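You operate a simulated robot arm through the tools that you are given. There is no shell and no other tool. Be economical: measure what you need, move in short steps, check, and stop when the job is done.

You are at the controls of a simulated robot arm. One attempt, no reset.

Task
Test the stop named on the test card, then get READY again.

The check looks at the end state, three seconds after you hand in, the way a careful person would. Anything else that was tipped, shoved, dropped, spilled or broken makes it a failure.

Robot
A 6-joint arm with a two-finger parallel gripper on a trunk, on a base that drives. Base frame: it is fixed to the floor where the robot stands at the start and does not move with it; the origin is under the middle of the robot, x ahead of it, y to its left, z up. Units: mm, rad, N and s.
With the tool pointing down near the work surface it reaches from about 100 to 740 mm from the robot's upright axis, wherever it stands. Its first joint turns from -2.897 to 2.897 rad. Places, roughly: drive switch [2200, 1900, 800]; main switch [-800, -5000, 900]; red button [-400, -4600, 1000]; reset key [2400, 1800, 900]; stop button [2500, 2100, 900]; stop cord [400, 0, 600]. Payload 3.91 kg.
The tool frame sits at the grasp point between the pads (the TCP): z along the fingers, y along the line on which they close. The tips reach 30 mm beyond it. The gripper opens to 110 mm. The fingers are 20 mm wide and 10 mm thick; the gripper's body (48 by 112 mm) begins 55 mm behind the TCP.
Orientation is that of the tool frame in the base frame, as a unit quaternion [w, x, y, z]. With the fingers straight down and closing along the base's y, the tool's x points along the base's -x, its y along +y and its z along -z.

Tools
- The arm moves only by the tool jog_arm. Its argument "increments" is a list of rows, each a list of 6 numbers: the shift along the tool's x, y, z in mm, then the turn, a rotation vector about the tool's x, y, z in rad. In form: [[tx, ty, tz, wx, wy, wz], ...]. A call has 1 to 8 rows; each row is the pose to reach, as a shift and turn from the pose commanded when the call began, along the tool's axes at that moment. "claw" is the gripper command, from -1 (shut) to 1 (fully open), values between in proportion, set as the call begins (left out, the last holds). A row lasts 0.2 s, in which the tool goes at most 50 mm and 0.15 rad; a call with a longer step from one row to the next is refused whole, and so is a gripper value outside its range. A pose out of reach is approached as far as the arm can. The call stops where the force on the tool passes 60 N (or 10 N more than at its start, if that is more) or the arm is blocked; 0.2 s more then pass. Each finger travels about 45 mm/s and halts on what it meets, pressing with about 26 N; the grip force reading is that of the motor and also rises with nothing between the fingers. The clock runs only during rows and for 0.2 s after the last one: add rows that repeat a pose to give the fingers time. It gives the time, the measured TCP pose, the force on the tool (base axes), the opening and the grip force at its end, in the units of the frame above (readings bear some noise), with the torque about the TCP (base axes, N m) and any sound that the robot's microphone picked up, and new pictures: "show" is both (left out), scene, wrist or none.
- Cameras (640 x 400 px; columns grow to the right, rows downward): "scene" is now at [18.4, 166.6, 1286.2]; the picture's right is [0.04, -1.00, 0.00], its down [-0.87, -0.04, -0.49] and it looks along [0.49, 0.02, -0.87] (base axes); focal length 255 px, centre (320, 200). "wrist" rides on the gripper at [71, 22, -107] in the tool frame; the picture's right is [-0.29, 0.96, 0.00], its down [-0.76, -0.23, -0.61] and it looks along [-0.58, -0.18, 0.79] (tool axes); focal length 243 px, centre (320, 200). There is no depth. A picture from a camera that has moved, and an enlarged one, comes with that camera's place and axes in the base frame and with its lens. The place of the scene camera against the robot may be out by one fixed shift of up to 25 mm in any direction.
- raise_lower(by): slides the trunk up (or, below 0, down) by that many mm; the arm and the scene camera ride with it, the base frame stays. It gives what a move gives, with no picture.
- steer(legs): drives the robot by 1 to 6 legs, each [ahead, left, turn to the left] in mm, mm and rad, along the robot's own axes; the way and the turn of a leg run together, so that a leg with both is an arc; at most 1500 mm and 3.142 rad a leg. The arm and the cameras ride along, it lands a little off, and it stops where it bumps. It gives what a move gives, and a new picture of the scene camera.
- aim_head(pan, tilt): turns the head with the scene camera to pan (to the left, within 1.501 rad either way) and tilt (down, from -0.506 to 1.204), counted from straight ahead of the robot. It gives what a move gives, and a new picture of the scene camera.
- zoom(camera, box): a new picture of the part [left, top, right, bottom] of that camera's present view, enlarged. It takes no simulated time.
- job_done(): hands the job in; it is judged then, once.

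Work in short steps. Places have to be worked out from the pictures, the camera data and where the tool is seen: move nearer, look again, correct. Check each grasp and each placing, and mend what went wrong. You have 120 turns and 260 pictures in all, those below and enlarged ones among them. Open the gripper and draw the arm clear of the work before you hand the job in, unless the task says otherwise; then end with one line.

The tools are called after "Request:" as name(argument=value, ...) on one line, values as JSON. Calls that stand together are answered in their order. jog_arm: Moves the arm, as the interface text tells. Its arguments: {"type":"object","properties":{"increments":{"type":"array","items":{"type":"array","items":{"type":"number"}}},"claw":{"type":"number"},"show":{"type":"string","enum":["both","scene","wrist","none"]}},"required":["increments"]} The other tools are called the same way: raise_lower (by) slides the trunk up or down; steer (legs) drives the base; aim_head (pan, tilt) turns the head that bears the scene camera; zoom (camera, box) takes an enlarged picture of a part of a camera's view; job_done () hands the job in.

At the start:

```text
t: 0.0
eef_pos: [331.7, 189.4, 825.7]
tool_rot: [0.0, -0.001, 1.0, 0.0]
wrist_force: [1.1, 0.8, 0.0]
ft_torque: [0.01, 0.01, -0.01]
gripper_width: 109.8
gripper_force: 0.1
trunk travel left (down, up): [-275.0, 315.0]
robot x, y, heading: [-0.8, -3.0, 0.007]
head pan, tilt: [0.04, 1.054]
```

scene: 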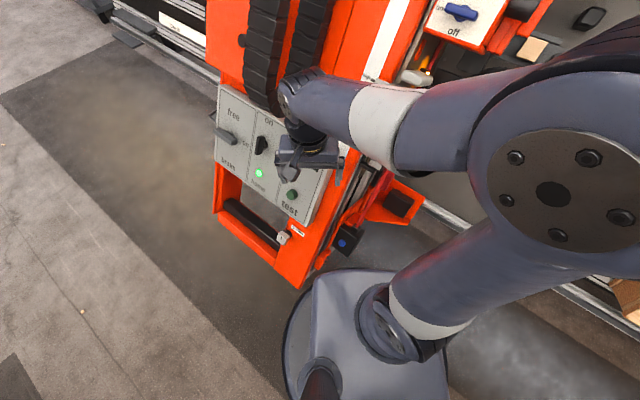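
wrist: 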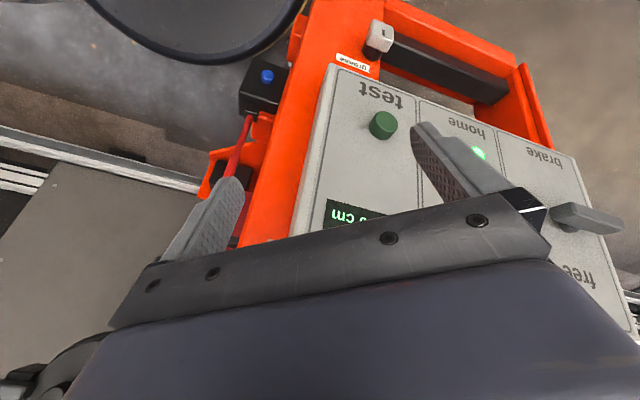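

The panel in front shows brake/free, home, on, test and a display. I look around to find the test card and the stops.

Request:
aim_head(pan=0.0, tilt=0.6)

Request:
zoom(camera="wrist", box=[200, 0, 640, 275])

```text
t: 0.9
eef_pos: [330.5, 190.1, 825.2]
tool_rot: [0.001, 0.0, 1.0, 0.0]
wrist_force: [0.1, -0.1, -0.1]
ft_torque: [0.03, -0.01, -0.02]
gripper_width: 110.1
gripper_force: 0.0
trunk travel left (down, up): [-275.0, 315.0]
robot x, y, heading: [-2.5, 0.8, -0.0]
head pan, tilt: [0.0, 0.6]
camera scene: at [40.6, 164.0, 1321.8], right [0.0, -1.0, 0.0], down [-0.57, 0.0, -0.82], along [0.82, 0.0, -0.57], focal length 255 px, centre (320, 200)
```

scene: 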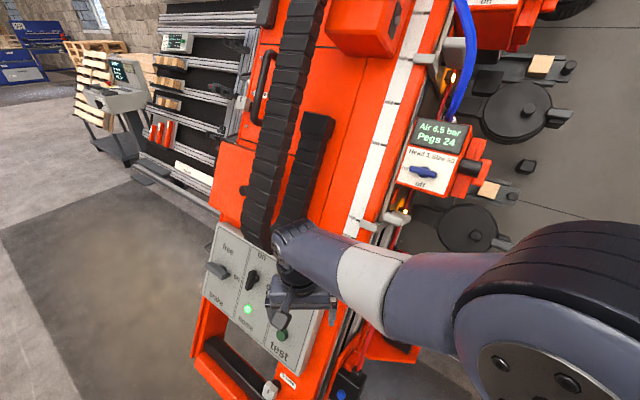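

```text
1.45 times, centred on (420, 138) of wrist
camera zoom: at [259.7, 211.3, 931.5], right [0.29, 0.96, 0.0], down [0.76, -0.23, 0.61], along [0.58, -0.18, -0.79], focal length 353 px, centre (174, 291)
```

zoom: 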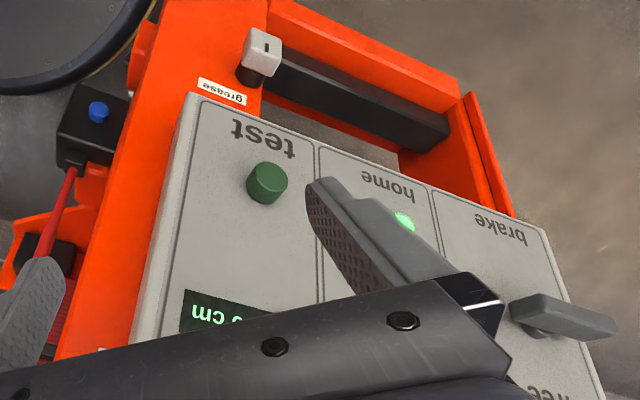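

A big red gantry machine. I keep looking around, further up and left/right.

Request:
aim_head(pan=0.6, tilt=0.2)

Request:
aim_head(pan=-0.3, tilt=0.1)

Request:
aim_head(pan=-1.3, tilt=0.2)

Request:
aim_head(pan=1.5, tilt=0.3)

```text
t: 1.9
eef_pos: [330.8, 190.0, 825.4]
tool_rot: [0.0, 0.001, 1.0, 0.0]
wrist_force: [0.6, 0.0, 0.0]
ft_torque: [0.02, 0.0, -0.01]
gripper_width: 109.8
gripper_force: 0.0
trunk travel left (down, up): [-275.0, 315.0]
robot x, y, heading: [-0.1, 1.7, 0.005]
head pan, tilt: [0.6, 0.201]
camera scene: at [29.1, 216.6, 1358.6], right [0.56, -0.83, 0.0], down [-0.17, -0.11, -0.98], along [0.81, 0.55, -0.2], focal length 255 px, centre (320, 200)
```

scene: 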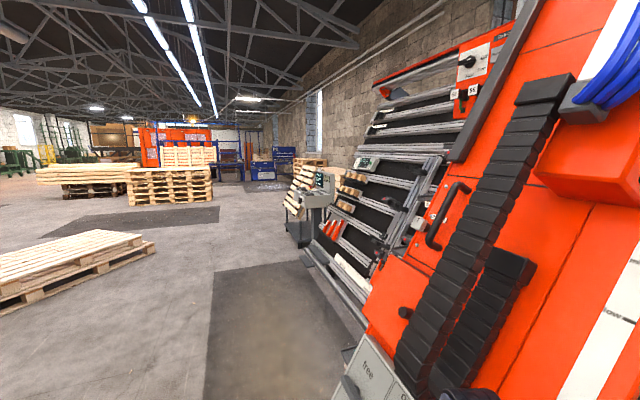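

```text
t: 3.1
eef_pos: [331.5, 190.5, 825.7]
tool_rot: [0.0, -0.001, 1.0, 0.0]
wrist_force: [-0.1, 0.6, 0.1]
ft_torque: [-0.02, -0.02, 0.01]
gripper_width: 109.9
gripper_force: 0.1
trunk travel left (down, up): [-275.0, 315.0]
robot x, y, heading: [-2.0, 0.3, 0.001]
head pan, tilt: [-0.3, 0.099]
camera scene: at [40.2, 136.8, 1368.0], right [-0.29, -0.96, 0.0], down [-0.1, 0.03, -0.99], along [0.95, -0.29, -0.1], focal length 255 px, centre (320, 200)
```

scene: 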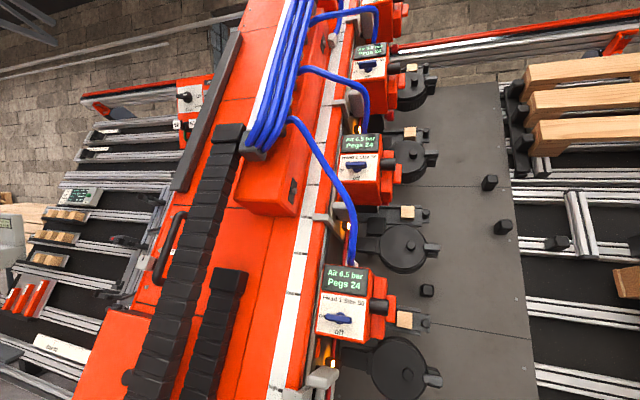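

```text
t: 4.4
eef_pos: [332.6, 189.9, 825.0]
tool_rot: [0.0, 0.0, 1.0, 0.0]
wrist_force: [0.4, -0.7, 1.0]
ft_torque: [-0.01, 0.0, 0.0]
gripper_width: 110.3
gripper_force: 0.0
trunk travel left (down, up): [-275.0, 315.0]
robot x, y, heading: [0.2, -3.4, -0.005]
head pan, tilt: [-1.3, 0.201]
camera scene: at [-22.8, 74.2, 1358.7], right [-0.96, -0.27, 0.0], down [-0.05, 0.19, -0.98], along [0.26, -0.94, -0.2], focal length 255 px, centre (320, 200)
```

scene: 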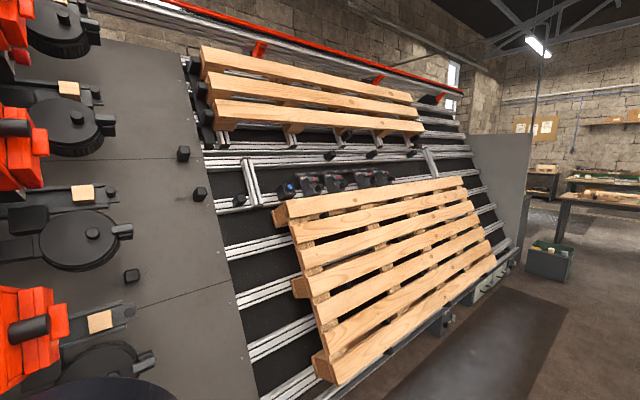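

```text
t: 6.8
eef_pos: [332.0, 191.3, 824.6]
tool_rot: [-0.001, 0.0, 1.0, 0.0]
wrist_force: [-0.9, 0.3, -0.6]
ft_torque: [-0.02, -0.04, -0.01]
gripper_width: 110.1
gripper_force: 0.0
trunk travel left (down, up): [-275.0, 315.0]
robot x, y, heading: [-0.6, -0.6, -0.001]
head pan, tilt: [1.499, 0.3]
camera scene: at [-41.1, 257.1, 1349.4], right [1.0, -0.07, 0.0], down [-0.02, -0.29, -0.96], along [0.07, 0.95, -0.3], focal length 255 px, centre (320, 200)
```

scene: 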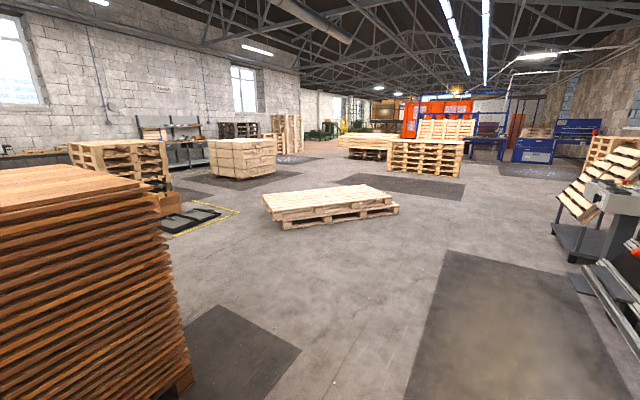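

I look toward the console area at (2400, 1900), zoomed.

Request:
aim_head(pan=0.6, tilt=0.2)

Request:
zoom(camera="scene", box=[280, 140, 440, 240])

Request:
zoom(camera="scene", box=[380, 20, 540, 120])

```text
t: 8.0
eef_pos: [331.0, 189.0, 825.8]
tool_rot: [-0.001, 0.0, 1.0, 0.0]
wrist_force: [-0.7, -0.1, -0.5]
ft_torque: [-0.03, 0.04, 0.0]
gripper_width: 110.0
gripper_force: 0.2
trunk travel left (down, up): [-275.0, 315.0]
robot x, y, heading: [-3.9, 1.5, -0.001]
head pan, tilt: [0.6, 0.201]
camera scene: at [29.1, 216.7, 1358.7], right [0.57, -0.82, 0.0], down [-0.16, -0.11, -0.98], along [0.81, 0.55, -0.2], focal length 255 px, centre (320, 200)
```

scene: 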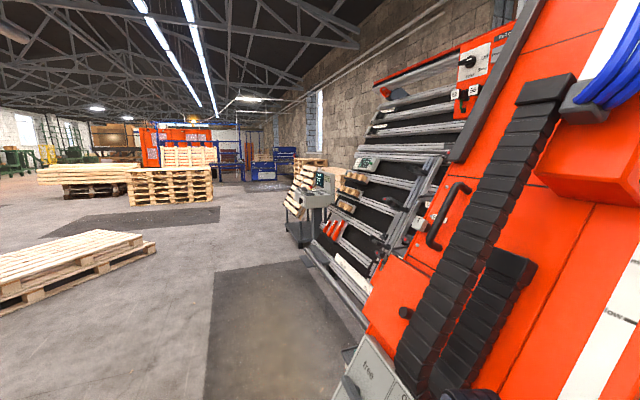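

```text
4.00 times, centred on (360, 190) of scene
camera zoom: at [29.1, 216.7, 1358.7], right [0.57, -0.82, 0.0], down [-0.16, -0.11, -0.98], along [0.81, 0.55, -0.2], focal length 1022 px, centre (160, 240)
```

zoom: 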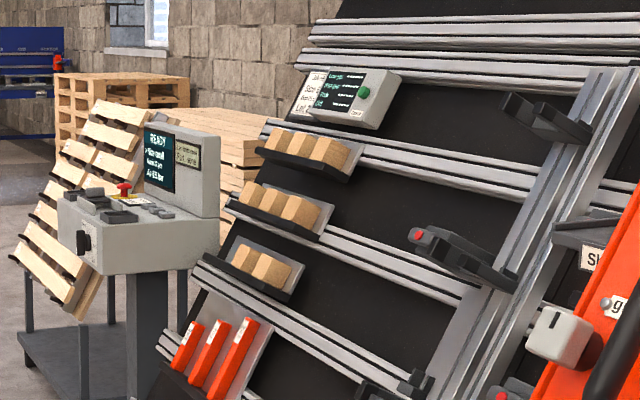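

```text
4.00 times, centred on (460, 70) of scene
camera zoom: at [29.1, 216.7, 1358.7], right [0.57, -0.82, 0.0], down [-0.16, -0.11, -0.98], along [0.81, 0.55, -0.2], focal length 1022 px, centre (-240, 720)
```

zoom: 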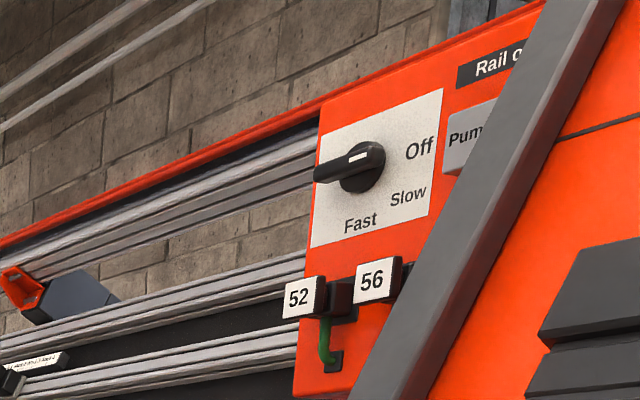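

The console at about (2400, 1900) has a READY screen and a card. I retract and raise the arm from the panel first, then drive over.

Request:
jog_arm(increments=[[0, 0, -40, 0, 0, 0], [20, 0, -80, 0, 0, 0], [60, 0, -80, 0, 0, 0], [100, 0, -80, 0, 0, 0]], claw=-1, show="both")

Request:
aim_head(pan=0.3, tilt=0.9)

Request:
aim_head(pan=1.4, tilt=0.9)

```text
t: 9.0
eef_pos: [232.9, 188.7, 905.0]
tool_rot: [-0.001, 0.0, 1.0, 0.0]
wrist_force: [0.6, -0.5, -0.9]
ft_torque: [-0.01, 0.01, 0.04]
gripper_width: 21.4
gripper_force: 0.1
trunk travel left (down, up): [-275.0, 315.0]
robot x, y, heading: [-0.8, -1.2, 0.004]
head pan, tilt: [0.6, 0.201]
camera scene: at [29.4, 216.8, 1358.6], right [0.56, -0.83, 0.0], down [-0.16, -0.11, -0.98], along [0.81, 0.55, -0.2], focal length 255 px, centre (320, 200)
camera wrist: at [159.2, 210.7, 1012.3], right [0.29, 0.96, 0.0], down [0.76, -0.23, 0.61], along [0.58, -0.18, -0.79], focal length 243 px, centre (320, 200)
```

scene: 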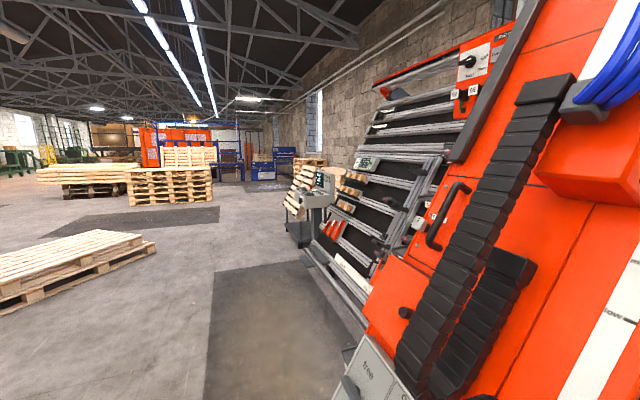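
wrist: 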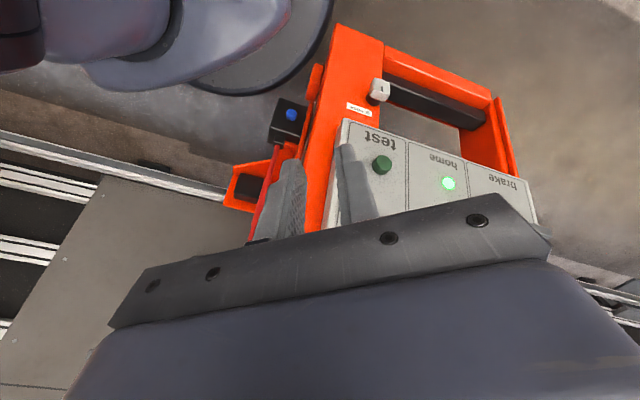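

```text
t: 10.1
eef_pos: [232.0, 189.0, 905.6]
tool_rot: [0.0, 0.0, 1.0, 0.001]
wrist_force: [-0.1, -0.1, -1.1]
ft_torque: [0.04, -0.03, -0.01]
gripper_width: 0.0
gripper_force: 26.0
trunk travel left (down, up): [-275.0, 315.0]
robot x, y, heading: [0.4, -0.7, 0.005]
head pan, tilt: [0.3, 0.901]
camera scene: at [24.3, 186.3, 1297.2], right [0.3, -0.96, 0.0], down [-0.75, -0.23, -0.62], along [0.59, 0.18, -0.78], focal length 255 px, centre (320, 200)
```

scene: 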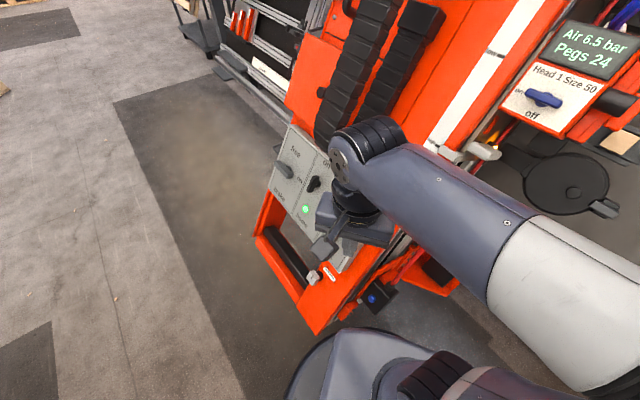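

```text
t: 11.4
eef_pos: [230.8, 189.9, 905.6]
tool_rot: [0.0, 0.0, 1.0, 0.001]
wrist_force: [0.5, 0.2, -0.4]
ft_torque: [0.0, -0.03, -0.01]
gripper_width: 0.1
gripper_force: 25.7
trunk travel left (down, up): [-275.0, 315.0]
robot x, y, heading: [-3.8, 2.6, -0.0]
head pan, tilt: [1.4, 0.901]
camera scene: at [-34.9, 238.4, 1297.1], right [0.99, -0.17, 0.0], down [-0.13, -0.77, -0.62], along [0.11, 0.61, -0.78], focal length 255 px, centre (320, 200)
```

scene: 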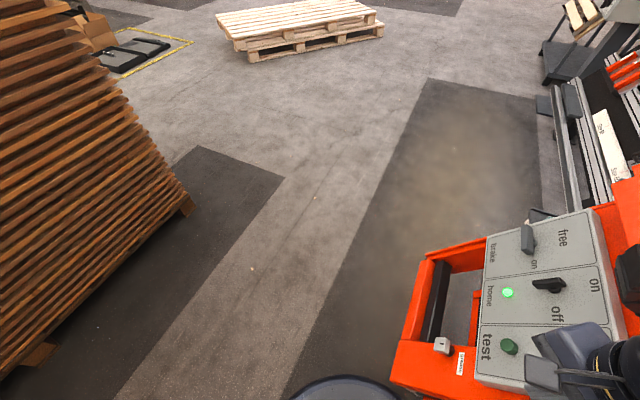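

The carriage sits close in front; I back off a little, then go left along the mat.

Request:
steer(legs=[[-150, 0, 0], [0, 1400, 0]])

Request:
aim_head(pan=0.0, tilt=0.5)

```text
t: 19.3
eef_pos: [105.5, 1553.7, 906.4]
tool_rot: [0.0, 0.014, 1.0, 0.0]
wrist_force: [-0.4, 0.1, -0.8]
ft_torque: [0.0, 0.0, -0.01]
gripper_width: 0.0
gripper_force: 25.9
trunk travel left (down, up): [-275.0, 315.0]
robot x, y, heading: [-132.0, 1369.7, -0.028]
head pan, tilt: [1.4, 0.901]
camera scene: at [-159.3, 1610.8, 1297.1], right [0.98, -0.2, 0.0], down [-0.16, -0.77, -0.62], along [0.12, 0.61, -0.78], focal length 255 px, centre (320, 200)
```

scene: 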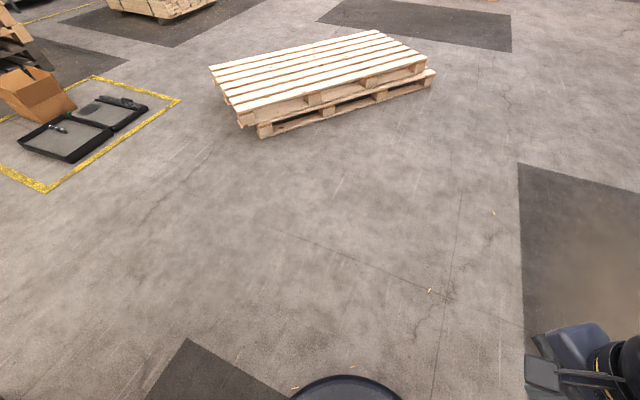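

```text
t: 20.8
eef_pos: [104.7, 1553.5, 905.9]
tool_rot: [0.0, 0.015, 1.0, 0.0]
wrist_force: [0.4, -0.3, 0.3]
ft_torque: [-0.01, 0.0, 0.03]
gripper_width: 0.1
gripper_force: 26.3
trunk travel left (down, up): [-275.0, 315.0]
robot x, y, heading: [-131.1, 1367.6, -0.031]
head pan, tilt: [0.0, 0.499]
camera scene: at [-83.4, 1534.2, 1331.0], right [-0.03, -1.0, 0.0], down [-0.48, 0.01, -0.88], along [0.88, -0.03, -0.48], focal length 255 px, centre (320, 200)
```

scene: 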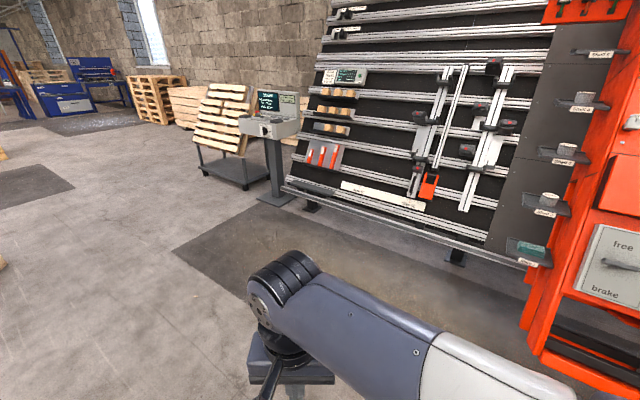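

Now the console is ahead, slightly to the left. I zoom on it.

Request:
zoom(camera="scene", box=[220, 60, 380, 160])

Request:
steer(legs=[[1200, 500, 0]])

Request:
zoom(camera="scene", box=[200, 0, 440, 150])

```text
4.00 times, centred on (300, 110) of scene
camera zoom: at [-83.4, 1534.2, 1331.0], right [-0.03, -1.0, 0.0], down [-0.48, 0.01, -0.88], along [0.88, -0.03, -0.48], focal length 1022 px, centre (400, 560)
```

zoom: 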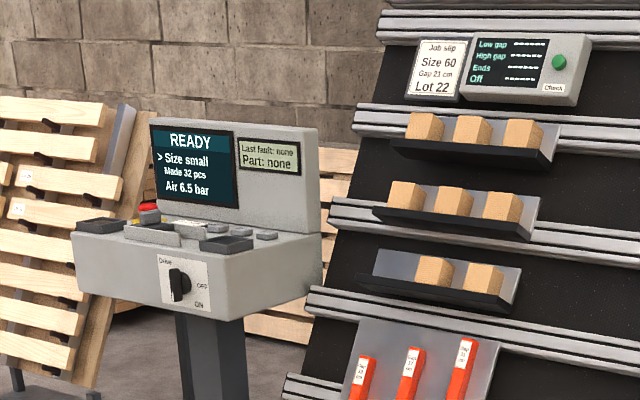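

```text
t: 27.3
eef_pos: [1314.2, 2026.8, 904.4]
tool_rot: [0.0, 0.009, 1.0, -0.001]
wrist_force: [-0.1, -1.2, 0.1]
ft_torque: [0.0, 0.01, -0.01]
gripper_width: 0.0
gripper_force: 26.2
trunk travel left (down, up): [-275.0, 315.0]
robot x, y, heading: [1080.5, 1838.7, -0.021]
head pan, tilt: [0.0, 0.499]
camera scene: at [1124.8, 2004.7, 1331.0], right [-0.02, -1.0, 0.0], down [-0.48, 0.01, -0.88], along [0.88, -0.02, -0.48], focal length 255 px, centre (320, 200)
```

scene: 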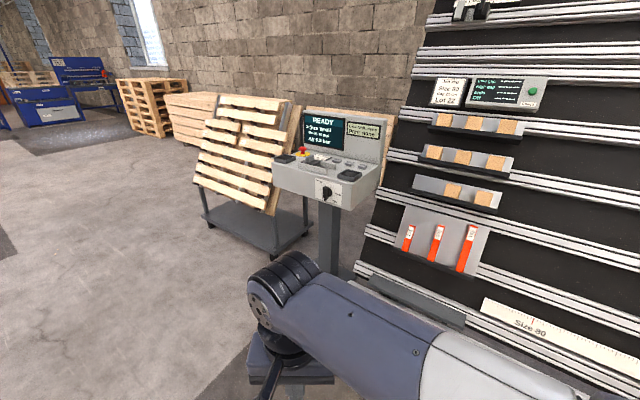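

```text
2.67 times, centred on (320, 75) of scene
camera zoom: at [1124.8, 2004.7, 1331.0], right [-0.02, -1.0, 0.0], down [-0.48, 0.01, -0.88], along [0.88, -0.02, -0.48], focal length 681 px, centre (320, 533)
```

zoom: 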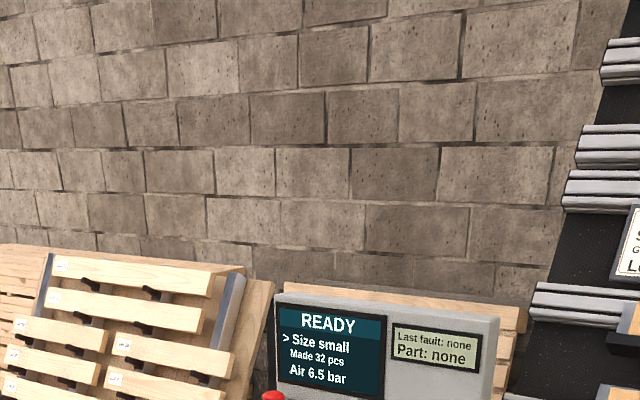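

Closer on the console: I zoom on its deck.

Request:
zoom(camera="scene", box=[262, 100, 406, 210])

Request:
zoom(camera="scene", box=[420, 60, 580, 160])

```text
3.64 times, centred on (334, 155) of scene
camera zoom: at [1124.8, 2004.7, 1331.0], right [-0.02, -1.0, 0.0], down [-0.48, 0.01, -0.88], along [0.88, -0.02, -0.48], focal length 929 px, centre (269, 364)
```

zoom: 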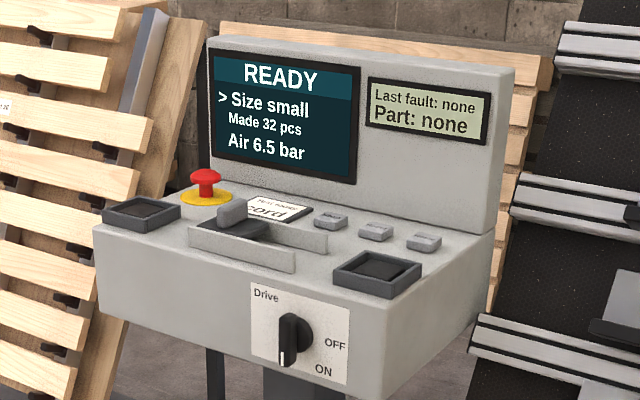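

```text
4.00 times, centred on (500, 110) of scene
camera zoom: at [1124.8, 2004.7, 1331.0], right [-0.02, -1.0, 0.0], down [-0.48, 0.01, -0.88], along [0.88, -0.02, -0.48], focal length 1022 px, centre (-400, 560)
```

zoom: 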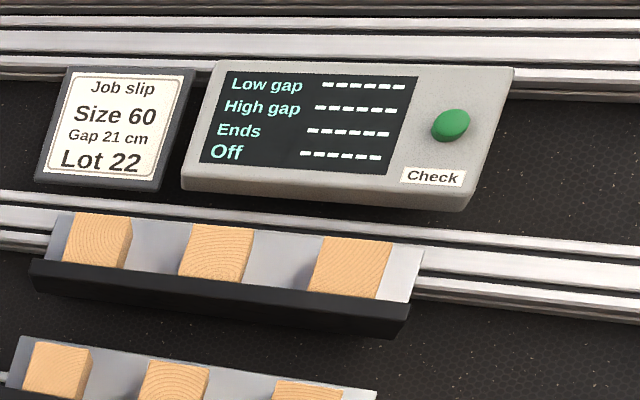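

The card on the console reads "...cord". I drive closer to read it and the reset key.

Request:
steer(legs=[[520, 0, 0.02]])

Request:
zoom(camera="scene", box=[230, 60, 470, 210])

```text
t: 30.3
eef_pos: [1827.7, 2027.4, 905.2]
tool_rot: [0.0, -0.002, 1.0, 0.0]
wrist_force: [0.1, 0.5, -0.1]
ft_torque: [-0.01, 0.0, 0.0]
gripper_width: 0.0
gripper_force: 25.7
trunk travel left (down, up): [-275.0, 315.0]
robot x, y, heading: [1595.4, 1839.0, 0.003]
head pan, tilt: [0.0, 0.499]
camera scene: at [1639.1, 2000.9, 1331.0], right [0.0, -1.0, 0.0], down [-0.48, 0.0, -0.88], along [0.88, 0.0, -0.48], focal length 255 px, centre (320, 200)
```

scene: 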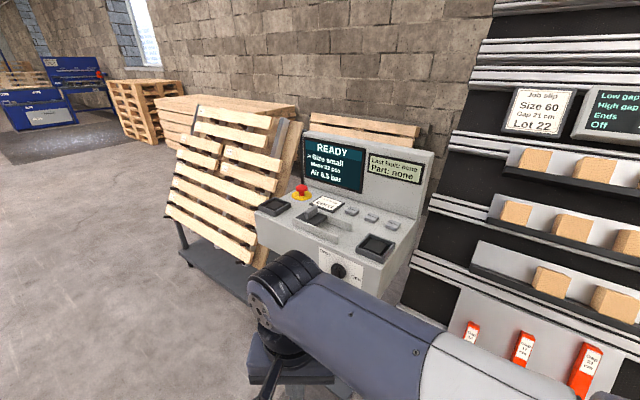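

```text
2.67 times, centred on (350, 135) of scene
camera zoom: at [1639.1, 2000.9, 1331.0], right [0.0, -1.0, 0.0], down [-0.48, 0.0, -0.88], along [0.88, 0.0, -0.48], focal length 681 px, centre (240, 373)
```

zoom: 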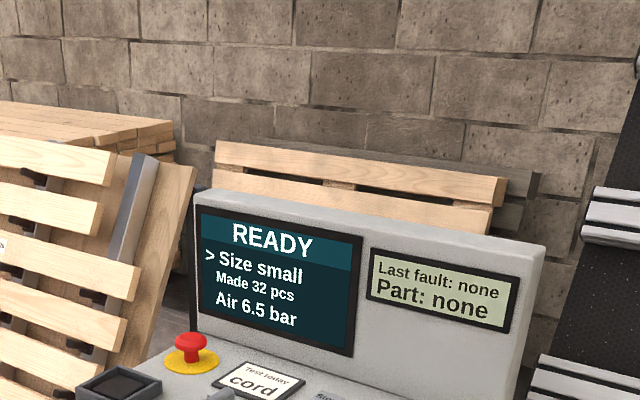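

Card: "Test today: cord". So the cord stop at the carriage gets tested, then the reset. I look at the console's deck for the reset key and procedure.

Request:
zoom(camera="scene", box=[250, 175, 410, 275])

Request:
zoom(camera="scene", box=[290, 180, 360, 224])

Request:
zoom(camera="scene", box=[330, 195, 400, 239])

```text
4.00 times, centred on (330, 225) of scene
camera zoom: at [1639.1, 2000.9, 1331.0], right [0.0, -1.0, 0.0], down [-0.48, 0.0, -0.88], along [0.88, 0.0, -0.48], focal length 1022 px, centre (280, 100)
```

zoom: 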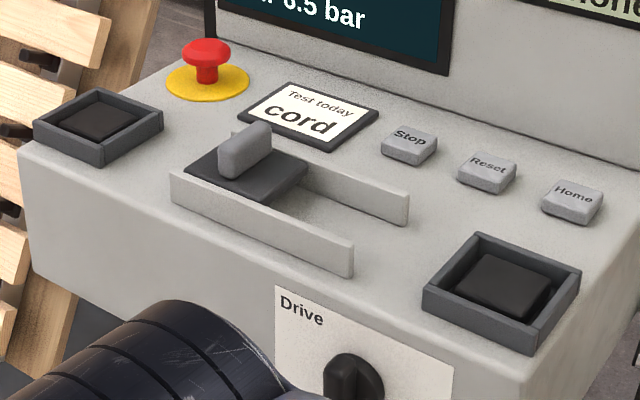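

```text
9.09 times, centred on (325, 202) of scene
camera zoom: at [1639.1, 2000.9, 1331.0], right [0.0, -1.0, 0.0], down [-0.48, 0.0, -0.88], along [0.88, 0.0, -0.48], focal length 2322 px, centre (274, 182)
```

zoom: 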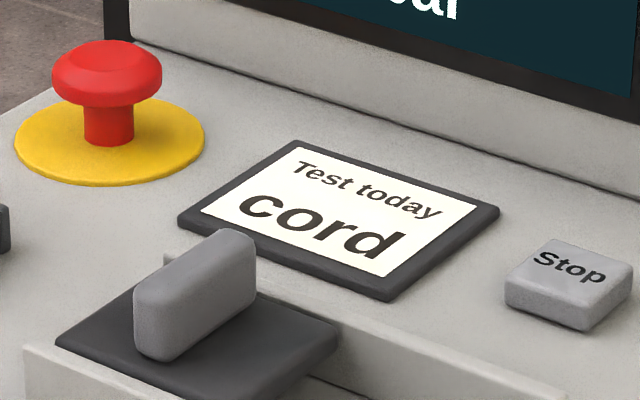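

```text
9.09 times, centred on (365, 217) of scene
camera zoom: at [1639.1, 2000.9, 1331.0], right [0.0, -1.0, 0.0], down [-0.48, 0.0, -0.88], along [0.88, 0.0, -0.48], focal length 2322 px, centre (-89, 46)
```

zoom: 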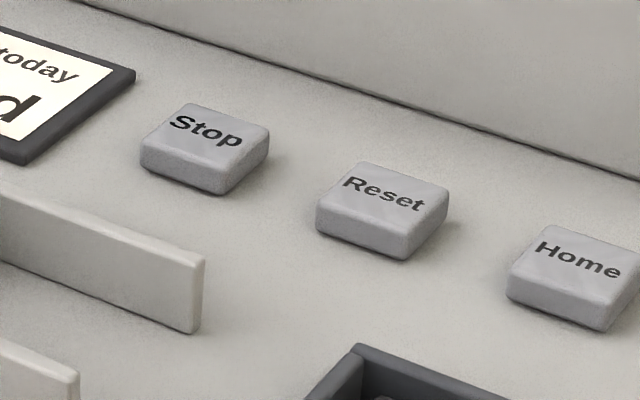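

Now back to the carriage, where the cord is. Same route in reverse, stopping a bit back from it.

Request:
steer(legs=[[-860, -200, 0], [-860, -200, 0], [0, -700, 0]])

Request:
aim_head(pan=-0.5, tilt=0.6)

```text
t: 42.7
eef_pos: [124.4, 914.9, 905.9]
tool_rot: [0.0, -0.013, 1.0, 0.001]
wrist_force: [-0.2, -0.1, -0.3]
ft_torque: [0.02, 0.02, 0.01]
gripper_width: 0.0
gripper_force: 26.3
trunk travel left (down, up): [-275.0, 315.0]
robot x, y, heading: [-102.3, 720.3, 0.028]
head pan, tilt: [0.0, 0.499]
camera scene: at [-62.8, 885.3, 1331.0], right [0.02, -1.0, 0.0], down [-0.48, -0.01, -0.88], along [0.88, 0.02, -0.48], focal length 255 px, centre (320, 200)
```

scene: 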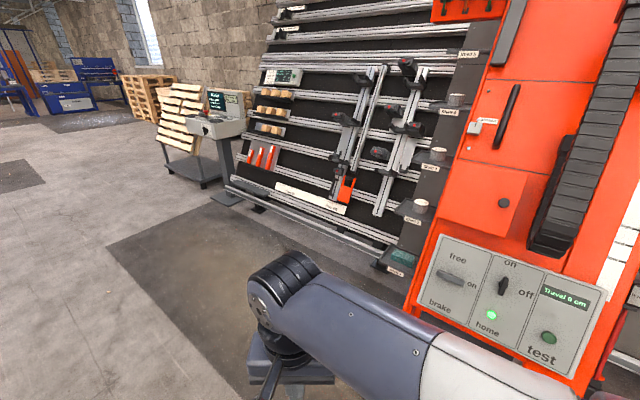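

```text
t: 43.6
eef_pos: [124.1, 915.3, 905.5]
tool_rot: [0.0, -0.012, 1.0, 0.0]
wrist_force: [-0.5, -0.4, -0.1]
ft_torque: [-0.01, 0.0, 0.01]
gripper_width: 0.2
gripper_force: 25.9
trunk travel left (down, up): [-275.0, 315.0]
robot x, y, heading: [-102.2, 719.9, 0.024]
head pan, tilt: [-0.499, 0.6]
camera scene: at [-75.1, 842.7, 1321.9], right [-0.46, -0.89, 0.0], down [-0.5, 0.26, -0.83], along [0.73, -0.38, -0.56], focal length 255 px, centre (320, 200)
```

scene: 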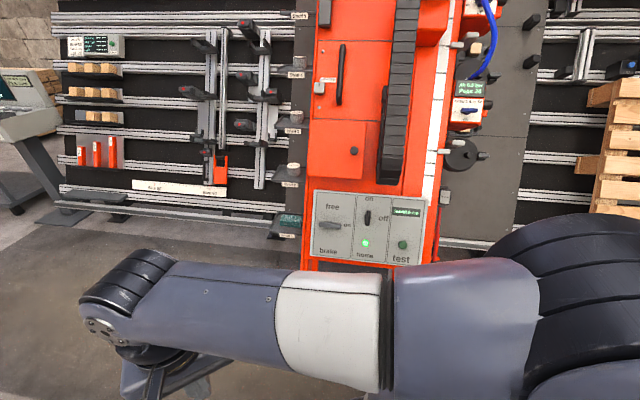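

I zoom on the panel, then drive further right to see the cord side.

Request:
zoom(camera="scene", box=[280, 170, 440, 270])

Request:
steer(legs=[[-30, -700, -0.02]])

Request:
aim_head(pan=-0.4, tilt=1.0)

```text
4.00 times, centred on (360, 220) of scene
camera zoom: at [-75.1, 842.7, 1321.9], right [-0.46, -0.89, 0.0], down [-0.5, 0.26, -0.83], along [0.73, -0.38, -0.56], focal length 1022 px, centre (160, 120)
```

zoom: 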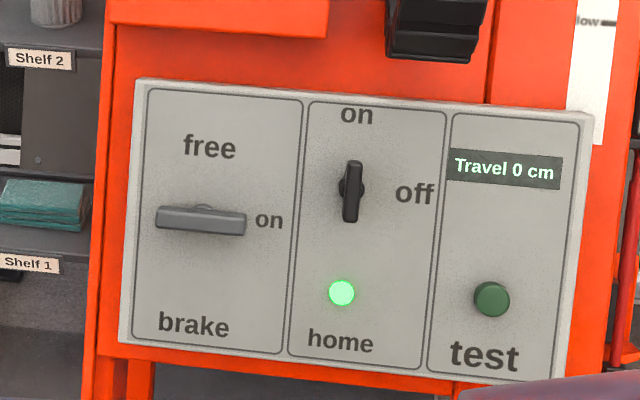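

```text
t: 47.5
eef_pos: [111.3, 204.4, 906.9]
tool_rot: [0.0, -0.007, 1.0, 0.001]
wrist_force: [-0.7, -0.8, -0.4]
ft_torque: [0.01, -0.02, 0.0]
gripper_width: 0.1
gripper_force: 26.2
trunk travel left (down, up): [-275.0, 315.0]
robot x, y, heading: [-117.8, 10.9, 0.02]
head pan, tilt: [-0.499, 0.6]
camera scene: at [-89.2, 133.6, 1321.9], right [-0.46, -0.89, 0.0], down [-0.5, 0.26, -0.83], along [0.73, -0.38, -0.56], focal length 255 px, centre (320, 200)
```

scene: 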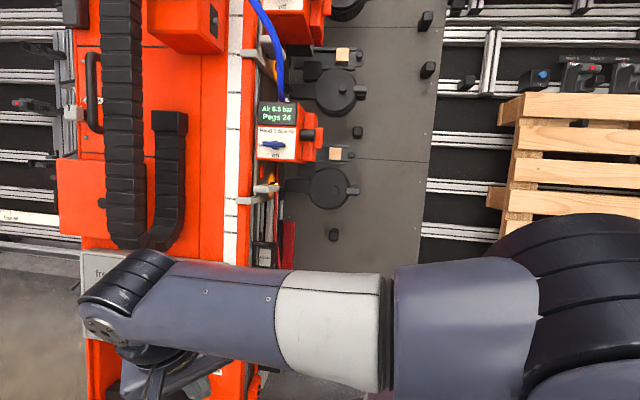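

```text
t: 48.3
eef_pos: [109.4, 204.5, 906.9]
tool_rot: [-0.001, -0.009, 1.0, 0.0]
wrist_force: [-0.2, 0.3, -0.6]
ft_torque: [-0.01, -0.02, -0.03]
gripper_width: 0.1
gripper_force: 25.6
trunk travel left (down, up): [-275.0, 315.0]
robot x, y, heading: [-115.7, 11.3, 0.014]
head pan, tilt: [-0.4, 1.0]
camera scene: at [-102.9, 148.5, 1289.9], right [-0.37, -0.93, 0.0], down [-0.78, 0.32, -0.54], along [0.5, -0.2, -0.84], focal length 255 px, centre (320, 200)
```

scene: 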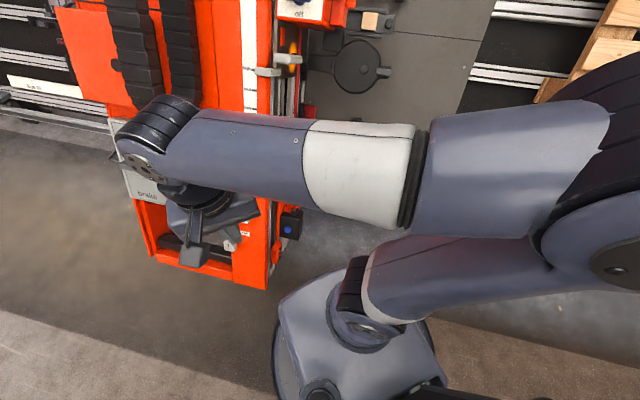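

The arm hides the cord from the head; I use the wrist camera, moving the tool right over it.

Request:
jog_arm(increments=[[-30, -40, 0, 0, 0, 0], [-60, -80, 0, 0, 0, 0], [-80, -120, 0, 0, 0, 0]])

```text
t: 49.1
eef_pos: [194.8, 84.9, 906.6]
tool_rot: [0.0, -0.009, 1.0, 0.0]
wrist_force: [-0.6, -0.6, -0.3]
ft_torque: [-0.03, -0.02, -0.01]
gripper_width: 0.0
gripper_force: 25.8
trunk travel left (down, up): [-275.0, 315.0]
robot x, y, heading: [-119.2, 12.4, 0.017]
head pan, tilt: [-0.4, 1.0]
camera scene: at [-103.0, 148.7, 1289.9], right [-0.37, -0.93, 0.0], down [-0.78, 0.31, -0.54], along [0.5, -0.2, -0.84], focal length 255 px, centre (320, 200)
camera wrist: at [122.2, 105.4, 1013.5], right [0.27, 0.96, 0.0], down [0.76, -0.22, 0.61], along [0.58, -0.17, -0.79], focal length 243 px, centre (320, 200)
```

scene: 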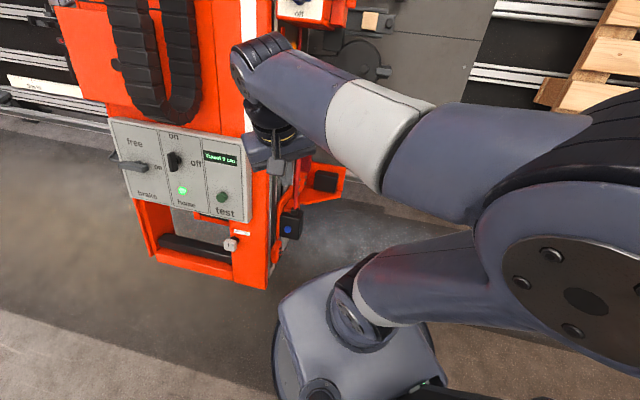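
wrist: 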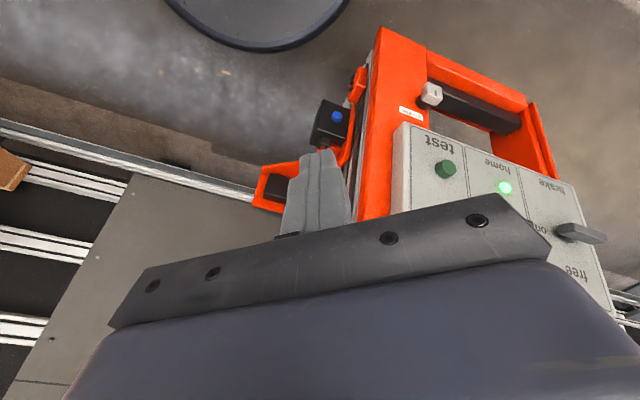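

The box with the blue button is now visible in both. Zooming.

Request:
zoom(camera="scene", box=[220, 150, 380, 290])

Request:
zoom(camera="wrist", box=[240, 20, 480, 220])

```text
2.86 times, centred on (300, 220) of scene
camera zoom: at [-103.0, 148.7, 1289.9], right [-0.37, -0.93, 0.0], down [-0.78, 0.31, -0.54], along [0.5, -0.2, -0.84], focal length 730 px, centre (377, 143)
```

zoom: 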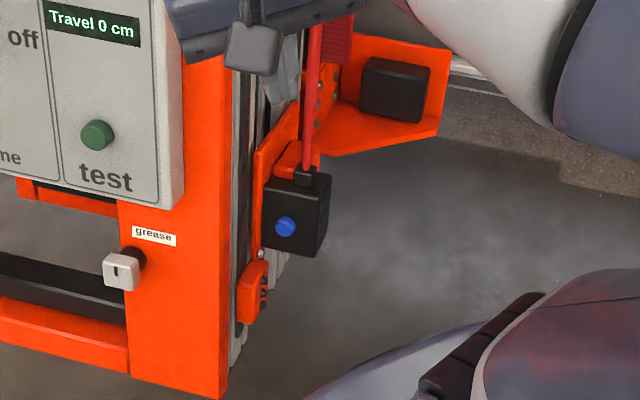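

```text
2.00 times, centred on (360, 120) of wrist
camera zoom: at [122.2, 105.4, 1013.5], right [0.27, 0.96, 0.0], down [0.76, -0.22, 0.61], along [0.58, -0.17, -0.79], focal length 485 px, centre (240, 360)
```

zoom: 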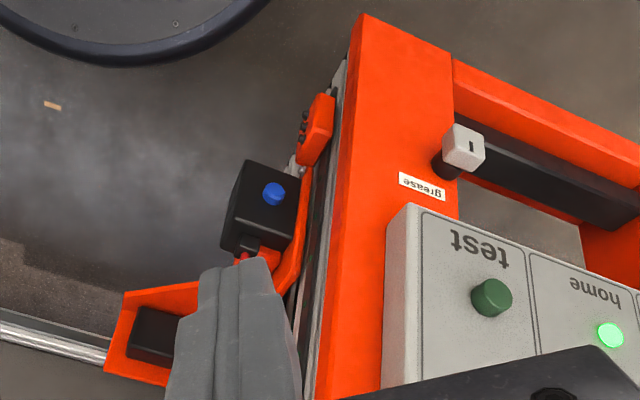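

I estimate the blue button near (293, 95, 510), with the red cord rising from the box. I want a horizontal approach, so need room; check behind before backing up.

Request:
aim_head(pan=1.5, tilt=0.7)

Request:
aim_head(pan=-1.5, tilt=0.7)

```text
t: 51.0
eef_pos: [194.8, 85.3, 906.3]
tool_rot: [0.0, -0.008, 1.0, 0.0]
wrist_force: [-0.6, 0.0, -0.1]
ft_torque: [-0.04, -0.01, 0.01]
gripper_width: 0.0
gripper_force: 26.5
trunk travel left (down, up): [-275.0, 315.0]
robot x, y, heading: [-112.4, 13.0, 0.013]
head pan, tilt: [1.499, 0.7]
camera scene: at [-162.7, 259.4, 1313.2], right [1.0, -0.06, 0.0], down [-0.04, -0.64, -0.76], along [0.04, 0.76, -0.64], focal length 255 px, centre (320, 200)
```

scene: 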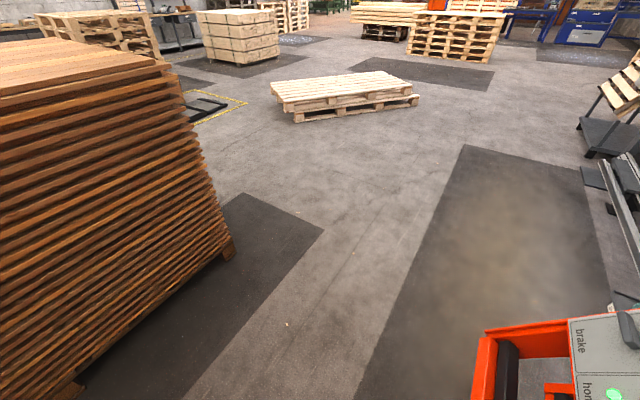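

```text
t: 53.6
eef_pos: [194.5, 85.6, 908.3]
tool_rot: [0.0, -0.007, 1.0, 0.0]
wrist_force: [0.1, 0.4, 0.3]
ft_torque: [-0.01, 0.05, -0.04]
gripper_width: 0.3
gripper_force: 25.9
trunk travel left (down, up): [-275.0, 315.0]
robot x, y, heading: [-118.4, 10.7, 0.017]
head pan, tilt: [-1.499, 0.7]
camera scene: at [-160.0, 90.0, 1313.3], right [-1.0, -0.09, 0.0], down [-0.06, 0.64, -0.76], along [0.07, -0.76, -0.64], focal length 255 px, centre (320, 200)
```

scene: 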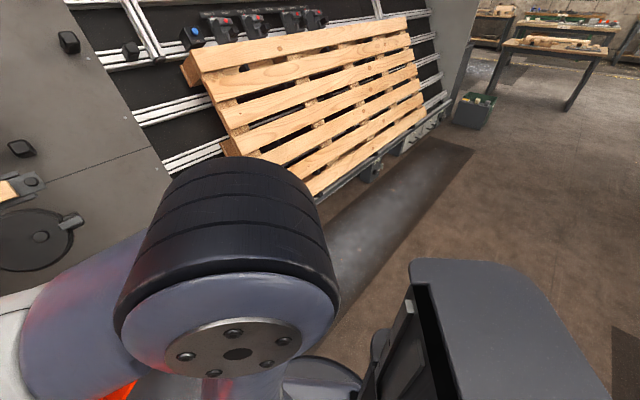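

Clear behind for a modest step. Back 200 mm and re-aim.

Request:
steer(legs=[[-200, 0, -0.015]])

Request:
aim_head(pan=-0.15, tilt=0.8)

Request:
jog_arm(increments=[[0, 0, 0, 0, -0.15, 0], [0, 0, 0, 0, -0.3, 0], [0, 0, 0, 0, -0.45, 0], [0, 0, 0, 0, -0.6, 0], [0, 0, 0, 0, -0.75, 0], [0, 0, 0, 0, -0.9, 0], [0, 0, 0, 0, -0.9, 0]])

```text
t: 55.2
eef_pos: [-6.7, 78.6, 906.9]
tool_rot: [0.0, 0.0, 1.0, -0.001]
wrist_force: [-0.2, -0.3, -0.9]
ft_torque: [0.02, -0.03, 0.0]
gripper_width: 0.0
gripper_force: 26.3
trunk travel left (down, up): [-275.0, 315.0]
robot x, y, heading: [-319.0, 6.8, -0.002]
head pan, tilt: [-1.499, 0.7]
camera scene: at [-360.4, 89.2, 1313.3], right [-1.0, -0.07, 0.0], down [-0.05, 0.64, -0.76], along [0.06, -0.76, -0.64], focal length 255 px, centre (320, 200)
```

scene: 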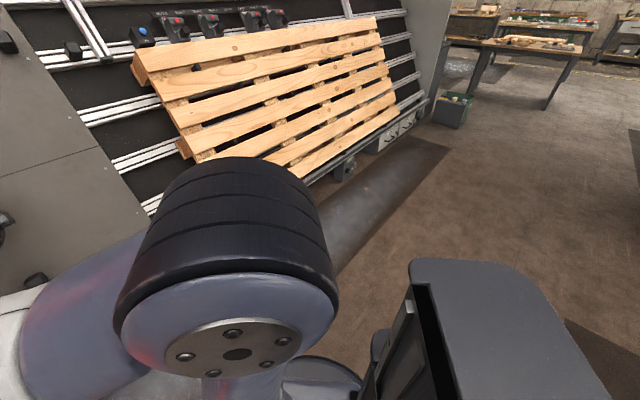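

```text
t: 56.7
eef_pos: [-6.4, 79.0, 907.0]
tool_rot: [0.0, 0.0, 1.0, 0.0]
wrist_force: [-1.3, 0.5, 1.1]
ft_torque: [-0.03, 0.0, -0.03]
gripper_width: 0.1
gripper_force: 25.9
trunk travel left (down, up): [-275.0, 315.0]
robot x, y, heading: [-319.8, 9.1, -0.001]
head pan, tilt: [-0.15, 0.799]
camera scene: at [-286.9, 161.9, 1305.0], right [-0.15, -0.99, 0.0], down [-0.71, 0.11, -0.7], along [0.69, -0.1, -0.72], focal length 255 px, centre (320, 200)
```

scene: 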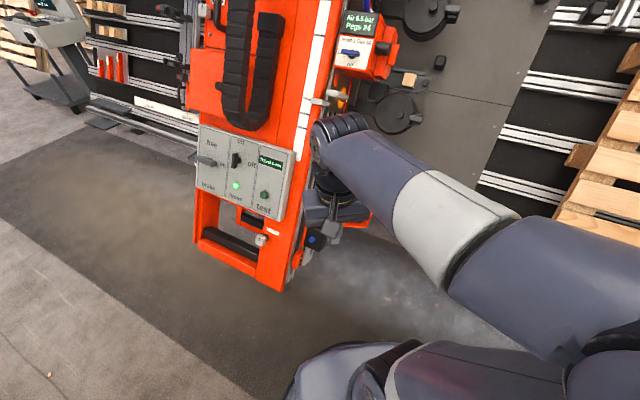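

```text
t: 57.9
eef_pos: [0.1, 80.2, 858.5]
tool_rot: [0.286, -0.013, 0.957, -0.043]
wrist_force: [1.2, 0.2, -0.7]
ft_torque: [0.0, -0.03, 0.02]
gripper_width: 0.1
gripper_force: 26.4
trunk travel left (down, up): [-275.0, 315.0]
robot x, y, heading: [-319.7, 10.0, 0.001]
head pan, tilt: [-0.15, 0.799]
stopped in row 6: the arm was blocked; the commanded pose is now the measured one
camera scene: at [-286.7, 162.1, 1303.5], right [-0.15, -0.99, 0.0], down [-0.71, 0.11, -0.7], along [0.69, -0.1, -0.72], focal length 255 px, centre (320, 200)
camera wrist: at [-118.8, 106.4, 907.5], right [0.24, 0.97, 0.07], down [0.3, -0.15, 0.94], along [0.92, -0.21, -0.33], focal length 243 px, centre (320, 200)
```

scene: 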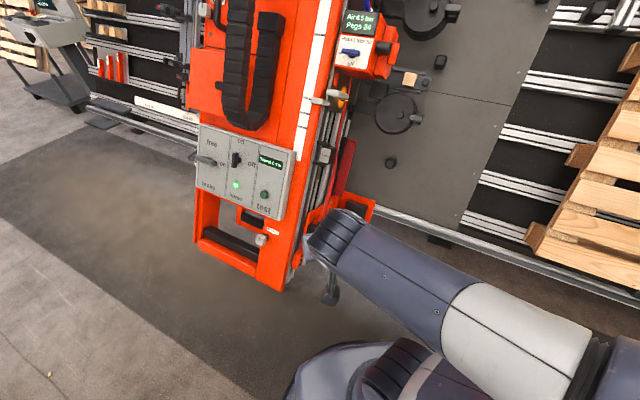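
wrist: 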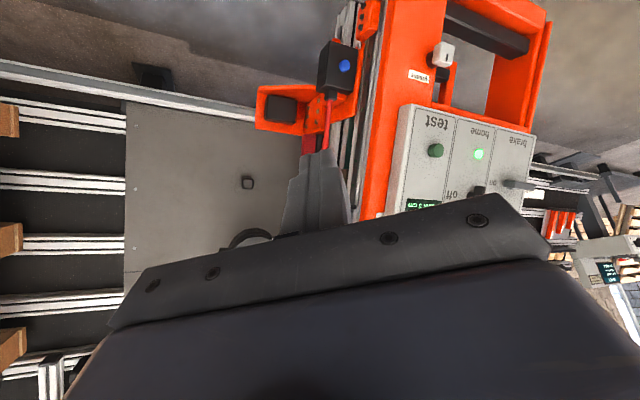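

The arm got blocked at about 0.58 rad tilt (too folded). Zoom for the cord's path before extending.

Request:
zoom(camera="scene", box=[260, 70, 420, 300])

Request:
zoom(camera="wrist", box=[220, 20, 460, 220])

```text
1.74 times, centred on (340, 185) of scene
camera zoom: at [-286.7, 162.1, 1303.5], right [-0.15, -0.99, 0.0], down [-0.71, 0.11, -0.7], along [0.69, -0.1, -0.72], focal length 444 px, centre (285, 226)
```

zoom: 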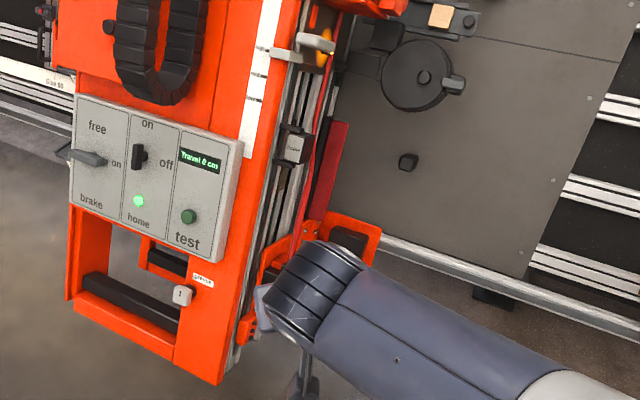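

```text
2.00 times, centred on (340, 120) of wrist
camera zoom: at [-118.8, 106.4, 907.5], right [0.24, 0.97, 0.07], down [0.3, -0.15, 0.94], along [0.92, -0.21, -0.33], focal length 485 px, centre (280, 360)
```

zoom: 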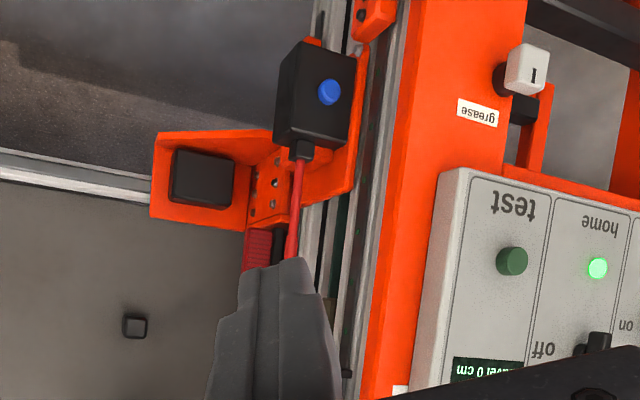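

The cord runs up from the box along the carriage's right side. I move the hand up/forward/left to get it clear and less folded.

Request:
jog_arm(increments=[[-42, 20, -9, 0, 0, 0], [-84, 40, -18, 0, 0, 0], [-126, 60, -27, 0, 0, 0], [-168, 80, -36, 0, 0, 0], [-208, 100, -43, 0, 0, 0], [-208, 100, -43, 0, -0.1, 0]])

```text
t: 59.3
eef_pos: [151.8, 188.4, 1004.1]
tool_rot: [0.334, -0.012, 0.941, -0.042]
wrist_force: [-0.5, 0.8, -0.4]
ft_torque: [-0.02, 0.03, 0.0]
gripper_width: 0.0
gripper_force: 26.2
trunk travel left (down, up): [-275.0, 315.0]
robot x, y, heading: [-316.3, 9.8, -0.003]
head pan, tilt: [-0.15, 0.799]
camera scene: at [-286.5, 162.1, 1305.0], right [-0.15, -0.99, 0.0], down [-0.71, 0.11, -0.7], along [0.69, -0.1, -0.72], focal length 255 px, centre (320, 200)
camera wrist: at [28.8, 214.7, 1039.3], right [0.23, 0.97, 0.1], down [0.2, -0.15, 0.97], along [0.95, -0.2, -0.23], focal length 243 px, centre (320, 200)
```

scene: 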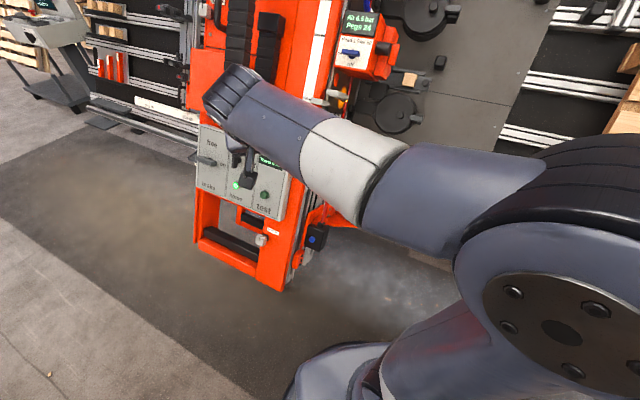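
wrist: 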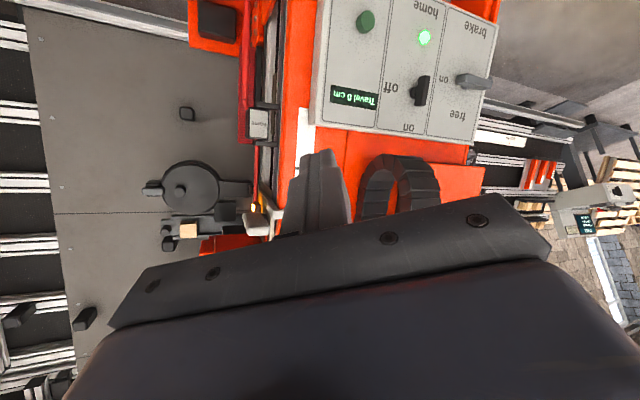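

Zoom on the cord's upper part.

Request:
zoom(camera="wrist", box=[170, 0, 400, 240])

```text
1.67 times, centred on (285, 120) of wrist
camera zoom: at [28.8, 214.7, 1039.3], right [0.23, 0.97, 0.1], down [0.2, -0.15, 0.97], along [0.95, -0.2, -0.23], focal length 404 px, centre (378, 333)
```

zoom: 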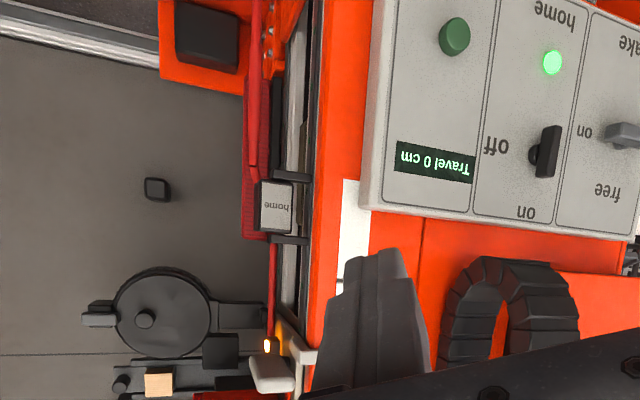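

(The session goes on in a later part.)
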